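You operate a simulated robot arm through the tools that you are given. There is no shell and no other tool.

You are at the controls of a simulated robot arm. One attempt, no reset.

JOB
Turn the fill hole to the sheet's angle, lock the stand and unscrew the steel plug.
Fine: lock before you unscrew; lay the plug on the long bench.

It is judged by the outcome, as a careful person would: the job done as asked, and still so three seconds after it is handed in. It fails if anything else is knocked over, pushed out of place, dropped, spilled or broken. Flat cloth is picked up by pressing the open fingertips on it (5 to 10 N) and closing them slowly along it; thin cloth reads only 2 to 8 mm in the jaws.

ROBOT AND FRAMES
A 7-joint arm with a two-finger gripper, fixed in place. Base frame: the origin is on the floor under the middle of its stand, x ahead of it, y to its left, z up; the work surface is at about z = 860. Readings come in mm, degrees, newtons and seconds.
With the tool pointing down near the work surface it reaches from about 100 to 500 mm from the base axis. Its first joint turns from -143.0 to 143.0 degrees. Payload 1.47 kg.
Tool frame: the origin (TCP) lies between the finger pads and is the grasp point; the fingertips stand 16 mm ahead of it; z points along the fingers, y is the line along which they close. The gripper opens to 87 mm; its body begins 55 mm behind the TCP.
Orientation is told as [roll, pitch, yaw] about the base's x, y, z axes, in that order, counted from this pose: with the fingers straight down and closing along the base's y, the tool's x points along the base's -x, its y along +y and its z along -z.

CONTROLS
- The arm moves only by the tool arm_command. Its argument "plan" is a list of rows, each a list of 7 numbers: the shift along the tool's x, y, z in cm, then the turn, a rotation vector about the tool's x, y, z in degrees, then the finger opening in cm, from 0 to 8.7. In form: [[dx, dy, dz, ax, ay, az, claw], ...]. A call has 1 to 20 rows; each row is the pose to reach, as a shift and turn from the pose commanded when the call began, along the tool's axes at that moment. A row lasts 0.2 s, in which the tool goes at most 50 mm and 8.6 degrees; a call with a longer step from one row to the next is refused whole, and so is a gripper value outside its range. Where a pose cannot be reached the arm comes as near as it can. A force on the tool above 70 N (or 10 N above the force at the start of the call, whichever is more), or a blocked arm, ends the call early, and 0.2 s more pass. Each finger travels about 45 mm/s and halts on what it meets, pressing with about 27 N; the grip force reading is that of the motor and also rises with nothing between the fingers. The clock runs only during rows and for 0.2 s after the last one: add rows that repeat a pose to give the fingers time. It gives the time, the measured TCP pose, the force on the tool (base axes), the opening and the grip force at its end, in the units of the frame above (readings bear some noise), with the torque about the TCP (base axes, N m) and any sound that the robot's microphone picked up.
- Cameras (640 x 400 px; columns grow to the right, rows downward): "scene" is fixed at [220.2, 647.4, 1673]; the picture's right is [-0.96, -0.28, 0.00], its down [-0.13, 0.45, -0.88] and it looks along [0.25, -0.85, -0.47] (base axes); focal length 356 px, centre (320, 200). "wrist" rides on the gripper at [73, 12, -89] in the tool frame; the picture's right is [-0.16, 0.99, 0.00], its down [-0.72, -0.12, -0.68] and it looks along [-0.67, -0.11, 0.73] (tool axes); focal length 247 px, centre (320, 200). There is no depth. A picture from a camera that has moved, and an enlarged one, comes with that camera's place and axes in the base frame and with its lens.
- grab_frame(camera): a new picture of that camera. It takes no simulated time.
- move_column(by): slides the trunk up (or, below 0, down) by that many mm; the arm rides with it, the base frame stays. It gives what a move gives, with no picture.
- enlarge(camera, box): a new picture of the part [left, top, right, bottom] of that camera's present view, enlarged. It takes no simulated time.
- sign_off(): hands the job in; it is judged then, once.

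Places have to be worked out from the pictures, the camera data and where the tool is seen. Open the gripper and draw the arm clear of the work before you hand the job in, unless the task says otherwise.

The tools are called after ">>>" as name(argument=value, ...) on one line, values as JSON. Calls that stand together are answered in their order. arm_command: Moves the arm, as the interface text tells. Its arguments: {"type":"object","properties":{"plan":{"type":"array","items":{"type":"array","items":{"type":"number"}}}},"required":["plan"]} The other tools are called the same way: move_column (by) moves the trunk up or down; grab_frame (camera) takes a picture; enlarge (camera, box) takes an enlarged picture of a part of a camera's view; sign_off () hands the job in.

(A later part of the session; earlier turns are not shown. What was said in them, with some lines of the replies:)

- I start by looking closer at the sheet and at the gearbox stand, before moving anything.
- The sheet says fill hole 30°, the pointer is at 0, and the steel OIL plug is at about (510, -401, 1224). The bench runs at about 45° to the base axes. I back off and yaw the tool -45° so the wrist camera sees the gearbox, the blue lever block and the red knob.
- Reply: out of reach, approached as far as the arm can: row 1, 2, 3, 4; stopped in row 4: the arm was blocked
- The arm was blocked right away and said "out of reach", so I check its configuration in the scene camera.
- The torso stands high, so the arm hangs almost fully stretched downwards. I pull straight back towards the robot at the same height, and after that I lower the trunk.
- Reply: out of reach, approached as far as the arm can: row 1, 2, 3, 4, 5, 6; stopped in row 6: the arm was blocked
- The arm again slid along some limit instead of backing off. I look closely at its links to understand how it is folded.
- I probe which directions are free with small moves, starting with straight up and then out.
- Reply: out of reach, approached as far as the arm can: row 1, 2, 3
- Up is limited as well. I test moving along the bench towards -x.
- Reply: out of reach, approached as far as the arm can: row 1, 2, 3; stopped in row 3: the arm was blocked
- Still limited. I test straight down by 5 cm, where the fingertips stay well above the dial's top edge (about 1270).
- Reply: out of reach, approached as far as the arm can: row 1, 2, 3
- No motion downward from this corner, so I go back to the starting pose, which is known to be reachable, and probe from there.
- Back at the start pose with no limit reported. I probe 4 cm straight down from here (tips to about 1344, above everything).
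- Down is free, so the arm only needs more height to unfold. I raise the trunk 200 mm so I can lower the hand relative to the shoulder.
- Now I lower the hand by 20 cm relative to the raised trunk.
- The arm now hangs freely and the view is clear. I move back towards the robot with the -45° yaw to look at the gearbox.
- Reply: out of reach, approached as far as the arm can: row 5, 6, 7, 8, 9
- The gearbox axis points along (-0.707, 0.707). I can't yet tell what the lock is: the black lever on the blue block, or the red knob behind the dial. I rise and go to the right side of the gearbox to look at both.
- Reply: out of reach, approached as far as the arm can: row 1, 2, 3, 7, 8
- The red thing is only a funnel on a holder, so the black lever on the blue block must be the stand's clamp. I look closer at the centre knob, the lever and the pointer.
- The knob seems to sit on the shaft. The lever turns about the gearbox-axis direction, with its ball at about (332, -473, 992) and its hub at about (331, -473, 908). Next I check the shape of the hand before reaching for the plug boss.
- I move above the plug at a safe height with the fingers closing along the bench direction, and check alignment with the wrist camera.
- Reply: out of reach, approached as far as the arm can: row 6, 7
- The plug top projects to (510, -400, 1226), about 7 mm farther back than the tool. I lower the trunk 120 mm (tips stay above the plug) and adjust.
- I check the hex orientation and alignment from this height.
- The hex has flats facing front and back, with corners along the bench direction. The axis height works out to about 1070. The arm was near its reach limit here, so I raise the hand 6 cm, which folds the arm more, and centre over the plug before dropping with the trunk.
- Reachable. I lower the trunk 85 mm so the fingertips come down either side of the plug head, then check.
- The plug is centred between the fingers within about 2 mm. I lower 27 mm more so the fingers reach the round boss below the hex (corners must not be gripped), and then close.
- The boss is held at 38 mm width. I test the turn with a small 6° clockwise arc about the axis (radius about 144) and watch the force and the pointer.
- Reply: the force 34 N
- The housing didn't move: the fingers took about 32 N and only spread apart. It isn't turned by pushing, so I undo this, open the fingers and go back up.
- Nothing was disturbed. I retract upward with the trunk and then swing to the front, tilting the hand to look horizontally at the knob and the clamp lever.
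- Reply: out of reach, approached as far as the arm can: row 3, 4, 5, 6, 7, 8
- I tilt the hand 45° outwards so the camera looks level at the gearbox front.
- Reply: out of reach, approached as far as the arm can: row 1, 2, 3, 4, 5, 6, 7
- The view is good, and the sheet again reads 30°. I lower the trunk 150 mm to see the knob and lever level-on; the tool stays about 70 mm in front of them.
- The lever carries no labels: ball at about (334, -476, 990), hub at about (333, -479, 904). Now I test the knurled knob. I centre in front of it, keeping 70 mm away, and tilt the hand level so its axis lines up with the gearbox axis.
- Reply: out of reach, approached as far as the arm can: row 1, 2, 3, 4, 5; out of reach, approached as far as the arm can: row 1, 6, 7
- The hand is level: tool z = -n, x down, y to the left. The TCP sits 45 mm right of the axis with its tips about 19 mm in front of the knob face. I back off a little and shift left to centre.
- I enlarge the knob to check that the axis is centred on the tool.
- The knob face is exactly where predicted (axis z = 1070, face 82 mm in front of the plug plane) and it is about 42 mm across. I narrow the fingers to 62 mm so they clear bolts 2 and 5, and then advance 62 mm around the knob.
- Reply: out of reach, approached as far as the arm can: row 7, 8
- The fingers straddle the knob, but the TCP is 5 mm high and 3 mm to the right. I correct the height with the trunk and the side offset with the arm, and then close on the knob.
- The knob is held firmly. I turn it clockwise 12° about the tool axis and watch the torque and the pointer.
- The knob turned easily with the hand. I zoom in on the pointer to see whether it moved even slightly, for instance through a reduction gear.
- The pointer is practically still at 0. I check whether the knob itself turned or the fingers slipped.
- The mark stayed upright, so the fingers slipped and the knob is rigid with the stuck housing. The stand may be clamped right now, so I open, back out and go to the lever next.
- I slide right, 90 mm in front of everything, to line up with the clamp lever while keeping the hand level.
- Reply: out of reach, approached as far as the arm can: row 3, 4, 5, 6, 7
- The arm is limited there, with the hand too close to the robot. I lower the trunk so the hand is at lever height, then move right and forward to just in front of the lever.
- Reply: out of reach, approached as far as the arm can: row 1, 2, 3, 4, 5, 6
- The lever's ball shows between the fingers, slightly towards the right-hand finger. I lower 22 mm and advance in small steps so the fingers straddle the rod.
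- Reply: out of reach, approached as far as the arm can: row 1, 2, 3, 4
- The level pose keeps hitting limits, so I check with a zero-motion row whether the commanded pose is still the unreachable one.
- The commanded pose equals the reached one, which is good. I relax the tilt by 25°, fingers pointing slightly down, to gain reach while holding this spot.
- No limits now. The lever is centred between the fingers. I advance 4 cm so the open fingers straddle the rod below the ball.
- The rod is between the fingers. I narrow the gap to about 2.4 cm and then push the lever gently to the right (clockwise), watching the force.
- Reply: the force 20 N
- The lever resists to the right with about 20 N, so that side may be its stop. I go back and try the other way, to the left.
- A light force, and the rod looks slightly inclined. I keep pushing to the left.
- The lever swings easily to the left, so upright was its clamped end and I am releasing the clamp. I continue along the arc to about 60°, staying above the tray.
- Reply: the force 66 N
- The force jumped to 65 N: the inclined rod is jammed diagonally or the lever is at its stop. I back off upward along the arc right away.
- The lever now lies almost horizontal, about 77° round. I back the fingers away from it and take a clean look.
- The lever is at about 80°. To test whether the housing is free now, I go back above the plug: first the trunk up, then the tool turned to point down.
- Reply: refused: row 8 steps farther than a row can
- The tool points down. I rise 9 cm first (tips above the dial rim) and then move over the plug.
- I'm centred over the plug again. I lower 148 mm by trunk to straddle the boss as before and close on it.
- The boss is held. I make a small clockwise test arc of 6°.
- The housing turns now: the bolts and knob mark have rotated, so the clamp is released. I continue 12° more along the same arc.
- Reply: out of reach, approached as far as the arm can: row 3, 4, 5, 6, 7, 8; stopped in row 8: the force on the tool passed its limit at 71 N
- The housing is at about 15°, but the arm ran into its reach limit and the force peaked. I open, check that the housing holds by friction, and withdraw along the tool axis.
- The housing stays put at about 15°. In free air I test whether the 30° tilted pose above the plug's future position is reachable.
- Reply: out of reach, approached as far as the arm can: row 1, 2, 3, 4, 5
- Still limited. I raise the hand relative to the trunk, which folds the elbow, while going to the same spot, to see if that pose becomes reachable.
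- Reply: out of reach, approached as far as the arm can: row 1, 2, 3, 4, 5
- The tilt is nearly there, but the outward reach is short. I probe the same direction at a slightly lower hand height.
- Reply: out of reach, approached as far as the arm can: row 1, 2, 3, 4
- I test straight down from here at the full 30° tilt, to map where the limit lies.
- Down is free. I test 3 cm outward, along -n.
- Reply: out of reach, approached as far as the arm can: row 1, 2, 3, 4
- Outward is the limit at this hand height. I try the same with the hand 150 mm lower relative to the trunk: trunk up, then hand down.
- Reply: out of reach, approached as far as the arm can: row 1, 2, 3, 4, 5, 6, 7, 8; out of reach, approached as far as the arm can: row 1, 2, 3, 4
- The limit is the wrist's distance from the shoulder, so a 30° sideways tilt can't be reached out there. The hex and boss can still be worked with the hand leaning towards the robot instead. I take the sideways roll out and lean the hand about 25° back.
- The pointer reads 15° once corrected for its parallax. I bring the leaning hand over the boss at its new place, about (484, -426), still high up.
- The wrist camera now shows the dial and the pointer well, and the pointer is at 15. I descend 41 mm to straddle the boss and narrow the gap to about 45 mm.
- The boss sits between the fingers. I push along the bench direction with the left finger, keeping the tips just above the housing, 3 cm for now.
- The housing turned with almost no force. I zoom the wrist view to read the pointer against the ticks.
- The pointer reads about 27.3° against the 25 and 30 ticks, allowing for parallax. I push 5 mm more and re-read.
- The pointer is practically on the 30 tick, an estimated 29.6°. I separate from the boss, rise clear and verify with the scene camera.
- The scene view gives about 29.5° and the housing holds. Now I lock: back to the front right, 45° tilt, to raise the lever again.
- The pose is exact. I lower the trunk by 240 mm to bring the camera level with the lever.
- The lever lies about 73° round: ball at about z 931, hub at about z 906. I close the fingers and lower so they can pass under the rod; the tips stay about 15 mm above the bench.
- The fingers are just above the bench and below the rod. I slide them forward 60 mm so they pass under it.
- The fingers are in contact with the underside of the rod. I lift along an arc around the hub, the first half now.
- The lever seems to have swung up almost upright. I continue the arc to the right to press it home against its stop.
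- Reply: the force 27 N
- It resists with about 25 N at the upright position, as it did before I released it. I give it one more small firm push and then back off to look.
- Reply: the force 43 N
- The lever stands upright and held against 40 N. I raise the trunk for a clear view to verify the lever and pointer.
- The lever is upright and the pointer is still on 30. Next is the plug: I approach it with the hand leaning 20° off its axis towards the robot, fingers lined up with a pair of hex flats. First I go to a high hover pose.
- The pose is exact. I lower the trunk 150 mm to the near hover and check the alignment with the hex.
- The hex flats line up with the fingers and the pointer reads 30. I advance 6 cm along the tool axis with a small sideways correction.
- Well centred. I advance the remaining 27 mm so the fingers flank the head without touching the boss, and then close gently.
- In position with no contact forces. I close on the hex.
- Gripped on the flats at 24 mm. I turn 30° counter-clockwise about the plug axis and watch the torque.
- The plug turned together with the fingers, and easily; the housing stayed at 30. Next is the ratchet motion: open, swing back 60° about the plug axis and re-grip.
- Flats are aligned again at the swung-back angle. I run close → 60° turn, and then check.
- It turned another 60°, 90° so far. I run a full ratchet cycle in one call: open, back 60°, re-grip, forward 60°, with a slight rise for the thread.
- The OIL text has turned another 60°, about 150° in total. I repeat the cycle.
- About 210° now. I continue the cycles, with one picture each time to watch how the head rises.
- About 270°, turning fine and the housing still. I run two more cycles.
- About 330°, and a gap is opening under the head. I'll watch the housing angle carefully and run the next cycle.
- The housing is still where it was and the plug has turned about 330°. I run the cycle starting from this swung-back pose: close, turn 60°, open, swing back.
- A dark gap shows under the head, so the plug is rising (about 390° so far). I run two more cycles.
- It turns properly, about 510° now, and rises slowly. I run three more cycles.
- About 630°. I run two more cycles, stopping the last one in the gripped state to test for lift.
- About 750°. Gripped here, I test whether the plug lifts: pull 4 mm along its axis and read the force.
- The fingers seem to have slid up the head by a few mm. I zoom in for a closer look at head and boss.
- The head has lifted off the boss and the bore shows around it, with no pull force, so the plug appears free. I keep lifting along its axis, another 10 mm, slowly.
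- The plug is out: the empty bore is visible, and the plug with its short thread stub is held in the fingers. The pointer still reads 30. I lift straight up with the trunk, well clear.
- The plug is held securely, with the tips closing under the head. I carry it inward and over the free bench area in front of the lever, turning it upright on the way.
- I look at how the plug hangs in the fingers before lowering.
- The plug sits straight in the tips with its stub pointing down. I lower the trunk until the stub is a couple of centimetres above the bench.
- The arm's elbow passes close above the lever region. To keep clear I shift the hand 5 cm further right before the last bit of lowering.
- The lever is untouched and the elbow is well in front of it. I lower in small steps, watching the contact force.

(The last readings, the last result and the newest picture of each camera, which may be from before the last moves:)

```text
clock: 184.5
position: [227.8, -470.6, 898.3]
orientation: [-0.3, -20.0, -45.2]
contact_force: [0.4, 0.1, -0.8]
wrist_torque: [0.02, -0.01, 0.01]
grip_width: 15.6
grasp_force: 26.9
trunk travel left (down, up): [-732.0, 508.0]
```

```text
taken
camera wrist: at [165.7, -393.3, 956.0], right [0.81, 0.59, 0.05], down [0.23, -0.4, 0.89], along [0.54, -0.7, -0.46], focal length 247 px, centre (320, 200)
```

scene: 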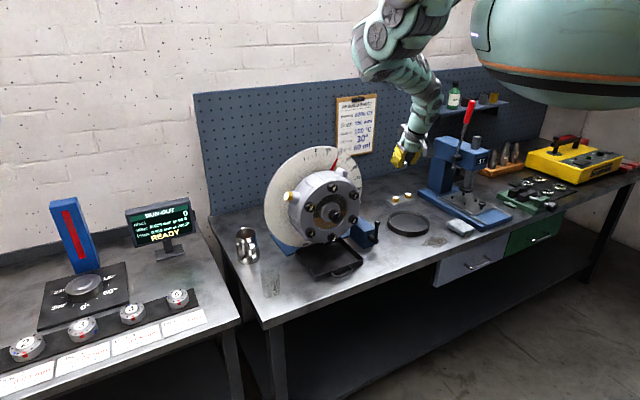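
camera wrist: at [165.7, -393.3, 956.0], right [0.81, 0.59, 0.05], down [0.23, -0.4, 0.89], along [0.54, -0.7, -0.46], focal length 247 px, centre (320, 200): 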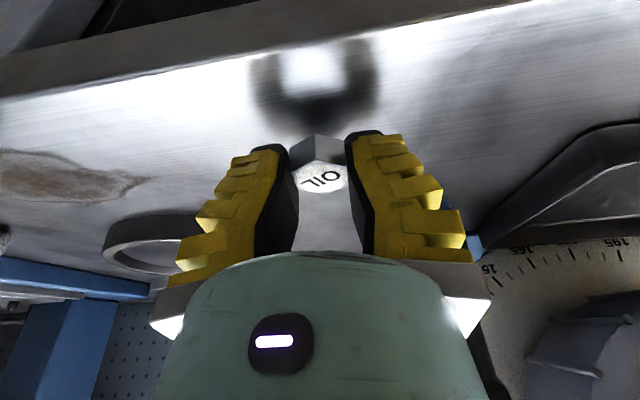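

Still in the air. I continue down in small steps.

>>> move_column(by=-5)

>>> move_column(by=-3)

>>> move_column(by=-2)

>>> enlarge(camera="scene", box=[370, 225, 430, 275])

```text
clock: 185.1
position: [228.7, -470.3, 893.1]
orientation: [-0.2, -20.0, -45.1]
contact_force: [0.8, 0.6, -0.9]
wrist_torque: [0.03, 0.01, -0.02]
grip_width: 15.5
grasp_force: 27.3
trunk travel left (down, up): [-727.0, 513.0]
```

```text
clock: 185.6
position: [228.7, -470.0, 888.7]
orientation: [-0.1, -20.0, -45.2]
contact_force: [-0.1, 0.5, 0.1]
wrist_torque: [-0.02, -0.04, -0.04]
grip_width: 15.4
grasp_force: 26.5
trunk travel left (down, up): [-724.0, 516.0]
```

```text
clock: 186.1
position: [228.8, -471.1, 889.1]
orientation: [-0.3, -20.1, -45.1]
contact_force: [-0.8, 4.3, 13.3]
wrist_torque: [-0.04, -0.01, 0.02]
grip_width: 15.6
grasp_force: 27.0
trunk travel left (down, up): [-722.0, 518.0]
```

```text
8.00 times, centred on (400, 250) of scene
camera zoom: at [220.2, 647.4, 1673.0], right [-0.96, -0.28, 0.0], down [-0.13, 0.45, -0.88], along [0.25, -0.85, -0.47], focal length 2850 px, centre (-320, -200)
```

zoom: 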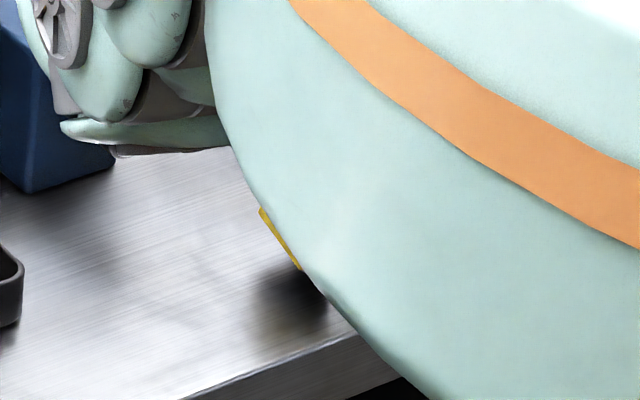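

Contact at 13 N: the stub rests on the bench. I open slowly.

>>> arm_command(plan=[[0, 0, 0, 0, 0, 0, 1.9], [0, 0, 0, 0, 0, 0, 2.3], [0, 0, 0, 0, 0, 0, 2.7], [0, 0, 0, 0, 0, 0, 3.1], [0, 0, 0, 0, 0, 0, 3.6], [0, 0, 0, 0, 0, 0, 4.4], [0, 0, 0, 0, 0, 0, 5.5], [0, 0, 0, 0, 0, 0, 6.5], [0, 0, 0, 0, 0, 0, 6.5]])

>>> grab_frame(camera="wrist")

>>> enlarge(camera="wrist", box=[250, 80, 390, 220])

```text
clock: 188.1
position: [227.7, -470.6, 887.1]
orientation: [-0.2, -20.1, -45.3]
contact_force: [0.4, -0.6, -0.1]
wrist_torque: [0.02, -0.02, 0.0]
grip_width: 69.2
grasp_force: 2.9
trunk travel left (down, up): [-722.0, 518.0]
```

```text
taken
camera wrist: at [165.7, -393.3, 946.0], right [0.81, 0.59, 0.05], down [0.23, -0.4, 0.89], along [0.54, -0.7, -0.46], focal length 247 px, centre (320, 200)
```

wrist: 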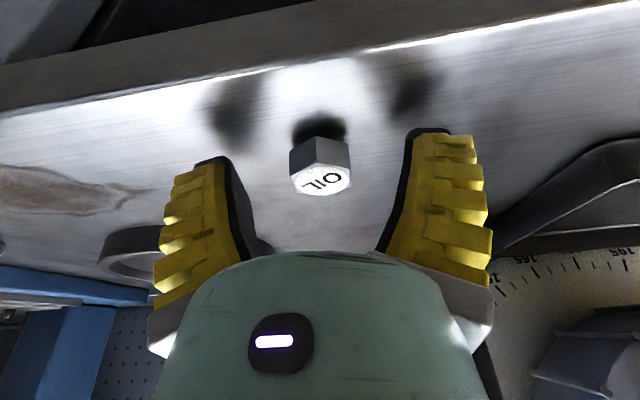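

```text
2.86 times, centred on (320, 150) of wrist
camera zoom: at [165.7, -393.3, 946.0], right [0.81, 0.59, 0.05], down [0.23, -0.4, 0.89], along [0.54, -0.7, -0.46], focal length 706 px, centre (320, 343)
```

zoom: 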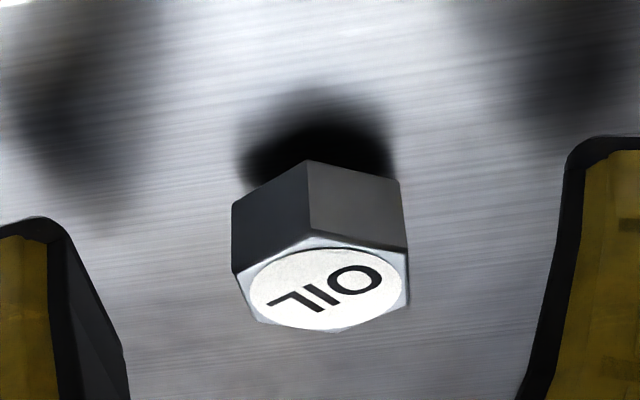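

The plug stands on the bench, free of the fingers. I raise the trunk straight up, clear of it.

>>> move_column(by=60)

>>> grab_frame(camera="wrist")

```text
clock: 189.1
position: [227.4, -471.9, 948.1]
orientation: [-0.2, -20.1, -45.2]
contact_force: [0.1, -0.1, -0.8]
wrist_torque: [0.01, -0.02, -0.02]
grip_width: 69.2
grasp_force: 2.9
trunk travel left (down, up): [-782.0, 458.0]
```

```text
taken
camera wrist: at [165.6, -393.1, 1005.9], right [0.81, 0.59, 0.05], down [0.23, -0.4, 0.89], along [0.54, -0.7, -0.46], focal length 247 px, centre (320, 200)
```

wrist: 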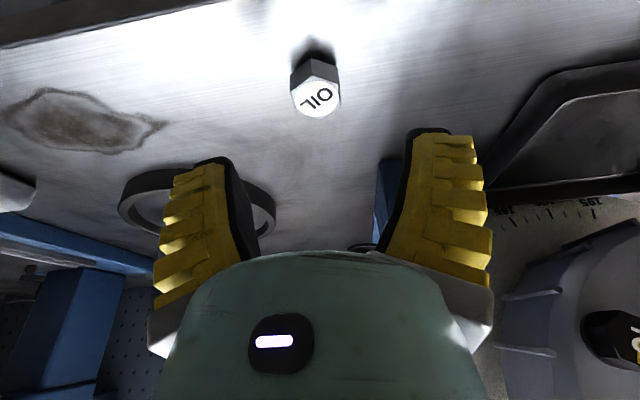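

The plug stays standing. I raise the trunk well clear and check the whole scene.

>>> move_column(by=330)

>>> grab_frame(camera="scene")

>>> enlarge(camera="scene", box=[290, 140, 350, 190])

>>> enlarge(camera="scene", box=[230, 140, 430, 290])

```text
clock: 192.3
position: [228.7, -470.9, 1277.8]
orientation: [-0.1, -20.1, -45.1]
contact_force: [-0.2, -0.2, 0.4]
wrist_torque: [0.0, 0.03, -0.02]
grip_width: 69.2
grasp_force: 3.2
trunk travel left (down, up): [-1112.0, 128.0]
```

```text
taken
```

scene: 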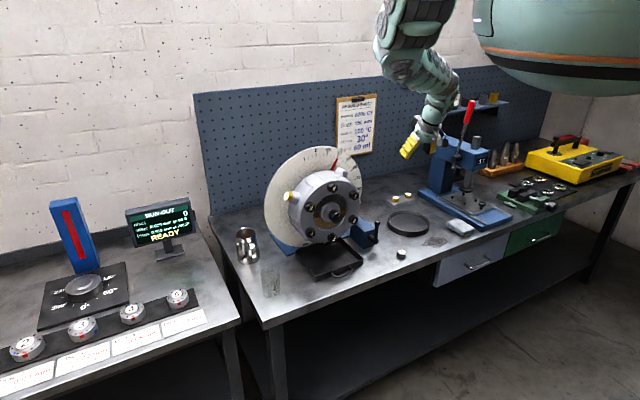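

```text
8.00 times, centred on (320, 165) of scene
camera zoom: at [220.2, 647.4, 1673.0], right [-0.96, -0.28, 0.0], down [-0.13, 0.45, -0.88], along [0.25, -0.85, -0.47], focal length 2850 px, centre (320, 480)
```

zoom: 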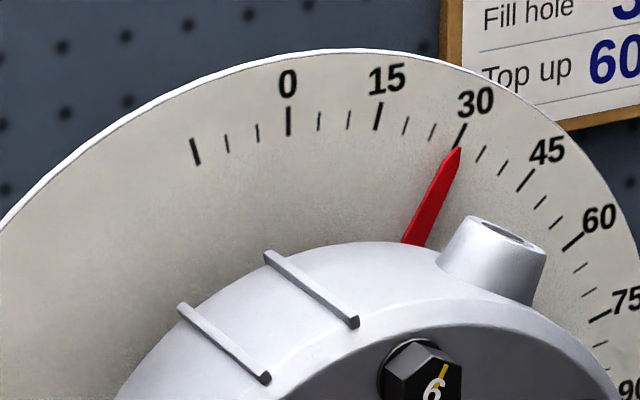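

```text
2.67 times, centred on (330, 215) of scene
camera zoom: at [220.2, 647.4, 1673.0], right [-0.96, -0.28, 0.0], down [-0.13, 0.45, -0.88], along [0.25, -0.85, -0.47], focal length 950 px, centre (293, 160)
```

zoom: 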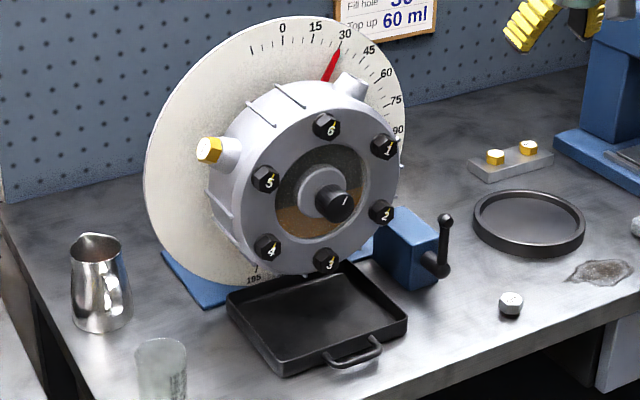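

The pointer holds at about 29–30°, the lever is upright at its locked stop as at the start, and the tray, jug and glass haven't moved. I open the gripper fully and take a last close look at the plug and lever.

>>> arm_command(plan=[[0, 0, 0, 0, 0, 0, 8.7], [0, 0, -1, 0, 0, 0, 8.7], [0, 0, -2, 0, 0, 0, 8.7], [0, 0, -2, 0, 0, 0, 8.7]])

>>> enlarge(camera="scene", box=[360, 215, 430, 275])

>>> grab_frame(camera="wrist")

```text
clock: 193.3
position: [223.9, -465.7, 1294.9]
orientation: [-0.2, -20.1, -45.1]
contact_force: [-0.1, 0.2, 0.3]
wrist_torque: [0.01, -0.02, 0.01]
grip_width: 87.1
grasp_force: 0.0
trunk travel left (down, up): [-1112.0, 128.0]
```

```text
6.67 times, centred on (395, 245) of scene
camera zoom: at [220.2, 647.4, 1673.0], right [-0.96, -0.28, 0.0], down [-0.13, 0.45, -0.88], along [0.25, -0.85, -0.47], focal length 2375 px, centre (-180, -100)
```

zoom: 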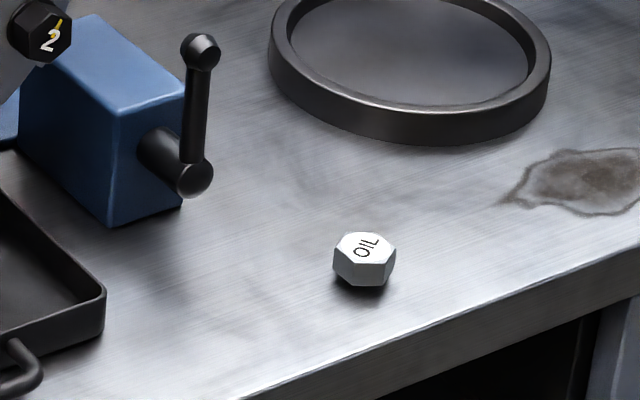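

```text
taken
camera wrist: at [161.1, -388.3, 1354.4], right [0.81, 0.59, 0.05], down [0.23, -0.4, 0.89], along [0.54, -0.7, -0.46], focal length 247 px, centre (320, 200)
```

wrist: 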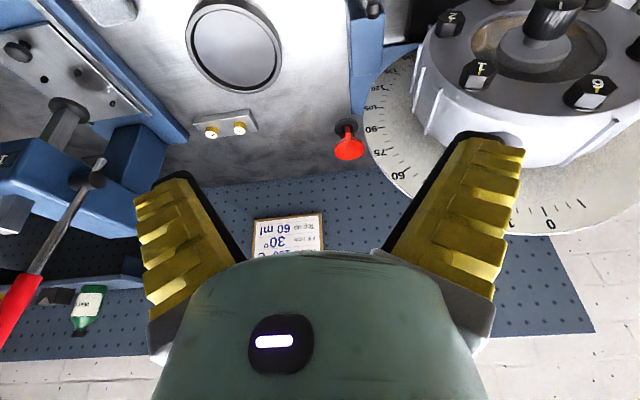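

The fill hole is at 30°, the clamp lever is back at its locked stop, the steel plug rests on the long bench, and the arm is clear with its gripper open. I hand the job in.

>>> sign_off()

```text
The job is handed in.
```

The fill hole is turned to the sheet's 30°, the stand is locked, and the steel OIL plug is unscrewed and standing on the long bench.

- **Angle:** The last pointer reading was about 29.2 to 29.5°, so it may sit up to a degree short of 30. I left it, because correcting it would have meant releasing the clamp with the plug already out.
- **Lock:** The stand was already clamped at the start. I released the lever, turned the housing, then pushed the lever back to its upright stop before touching the plug. It held against a push of about 40 N, and the housing hardly moved during unscrewing.
- **Plug:** It stands upright, threads down, in the clear area to the right of and in front of the clamp lever.
- **Extra contact:** Before I found the clamp, I gripped the boss and the centre knob and neither moved. The force on the tool passed 65 N twice, once at the lever and once at the boss. I backed off both times and saw no damage.

In the last pictures the tray, jug, glass and everything else in view stand where they were, and the arm is clear with its gripper open.
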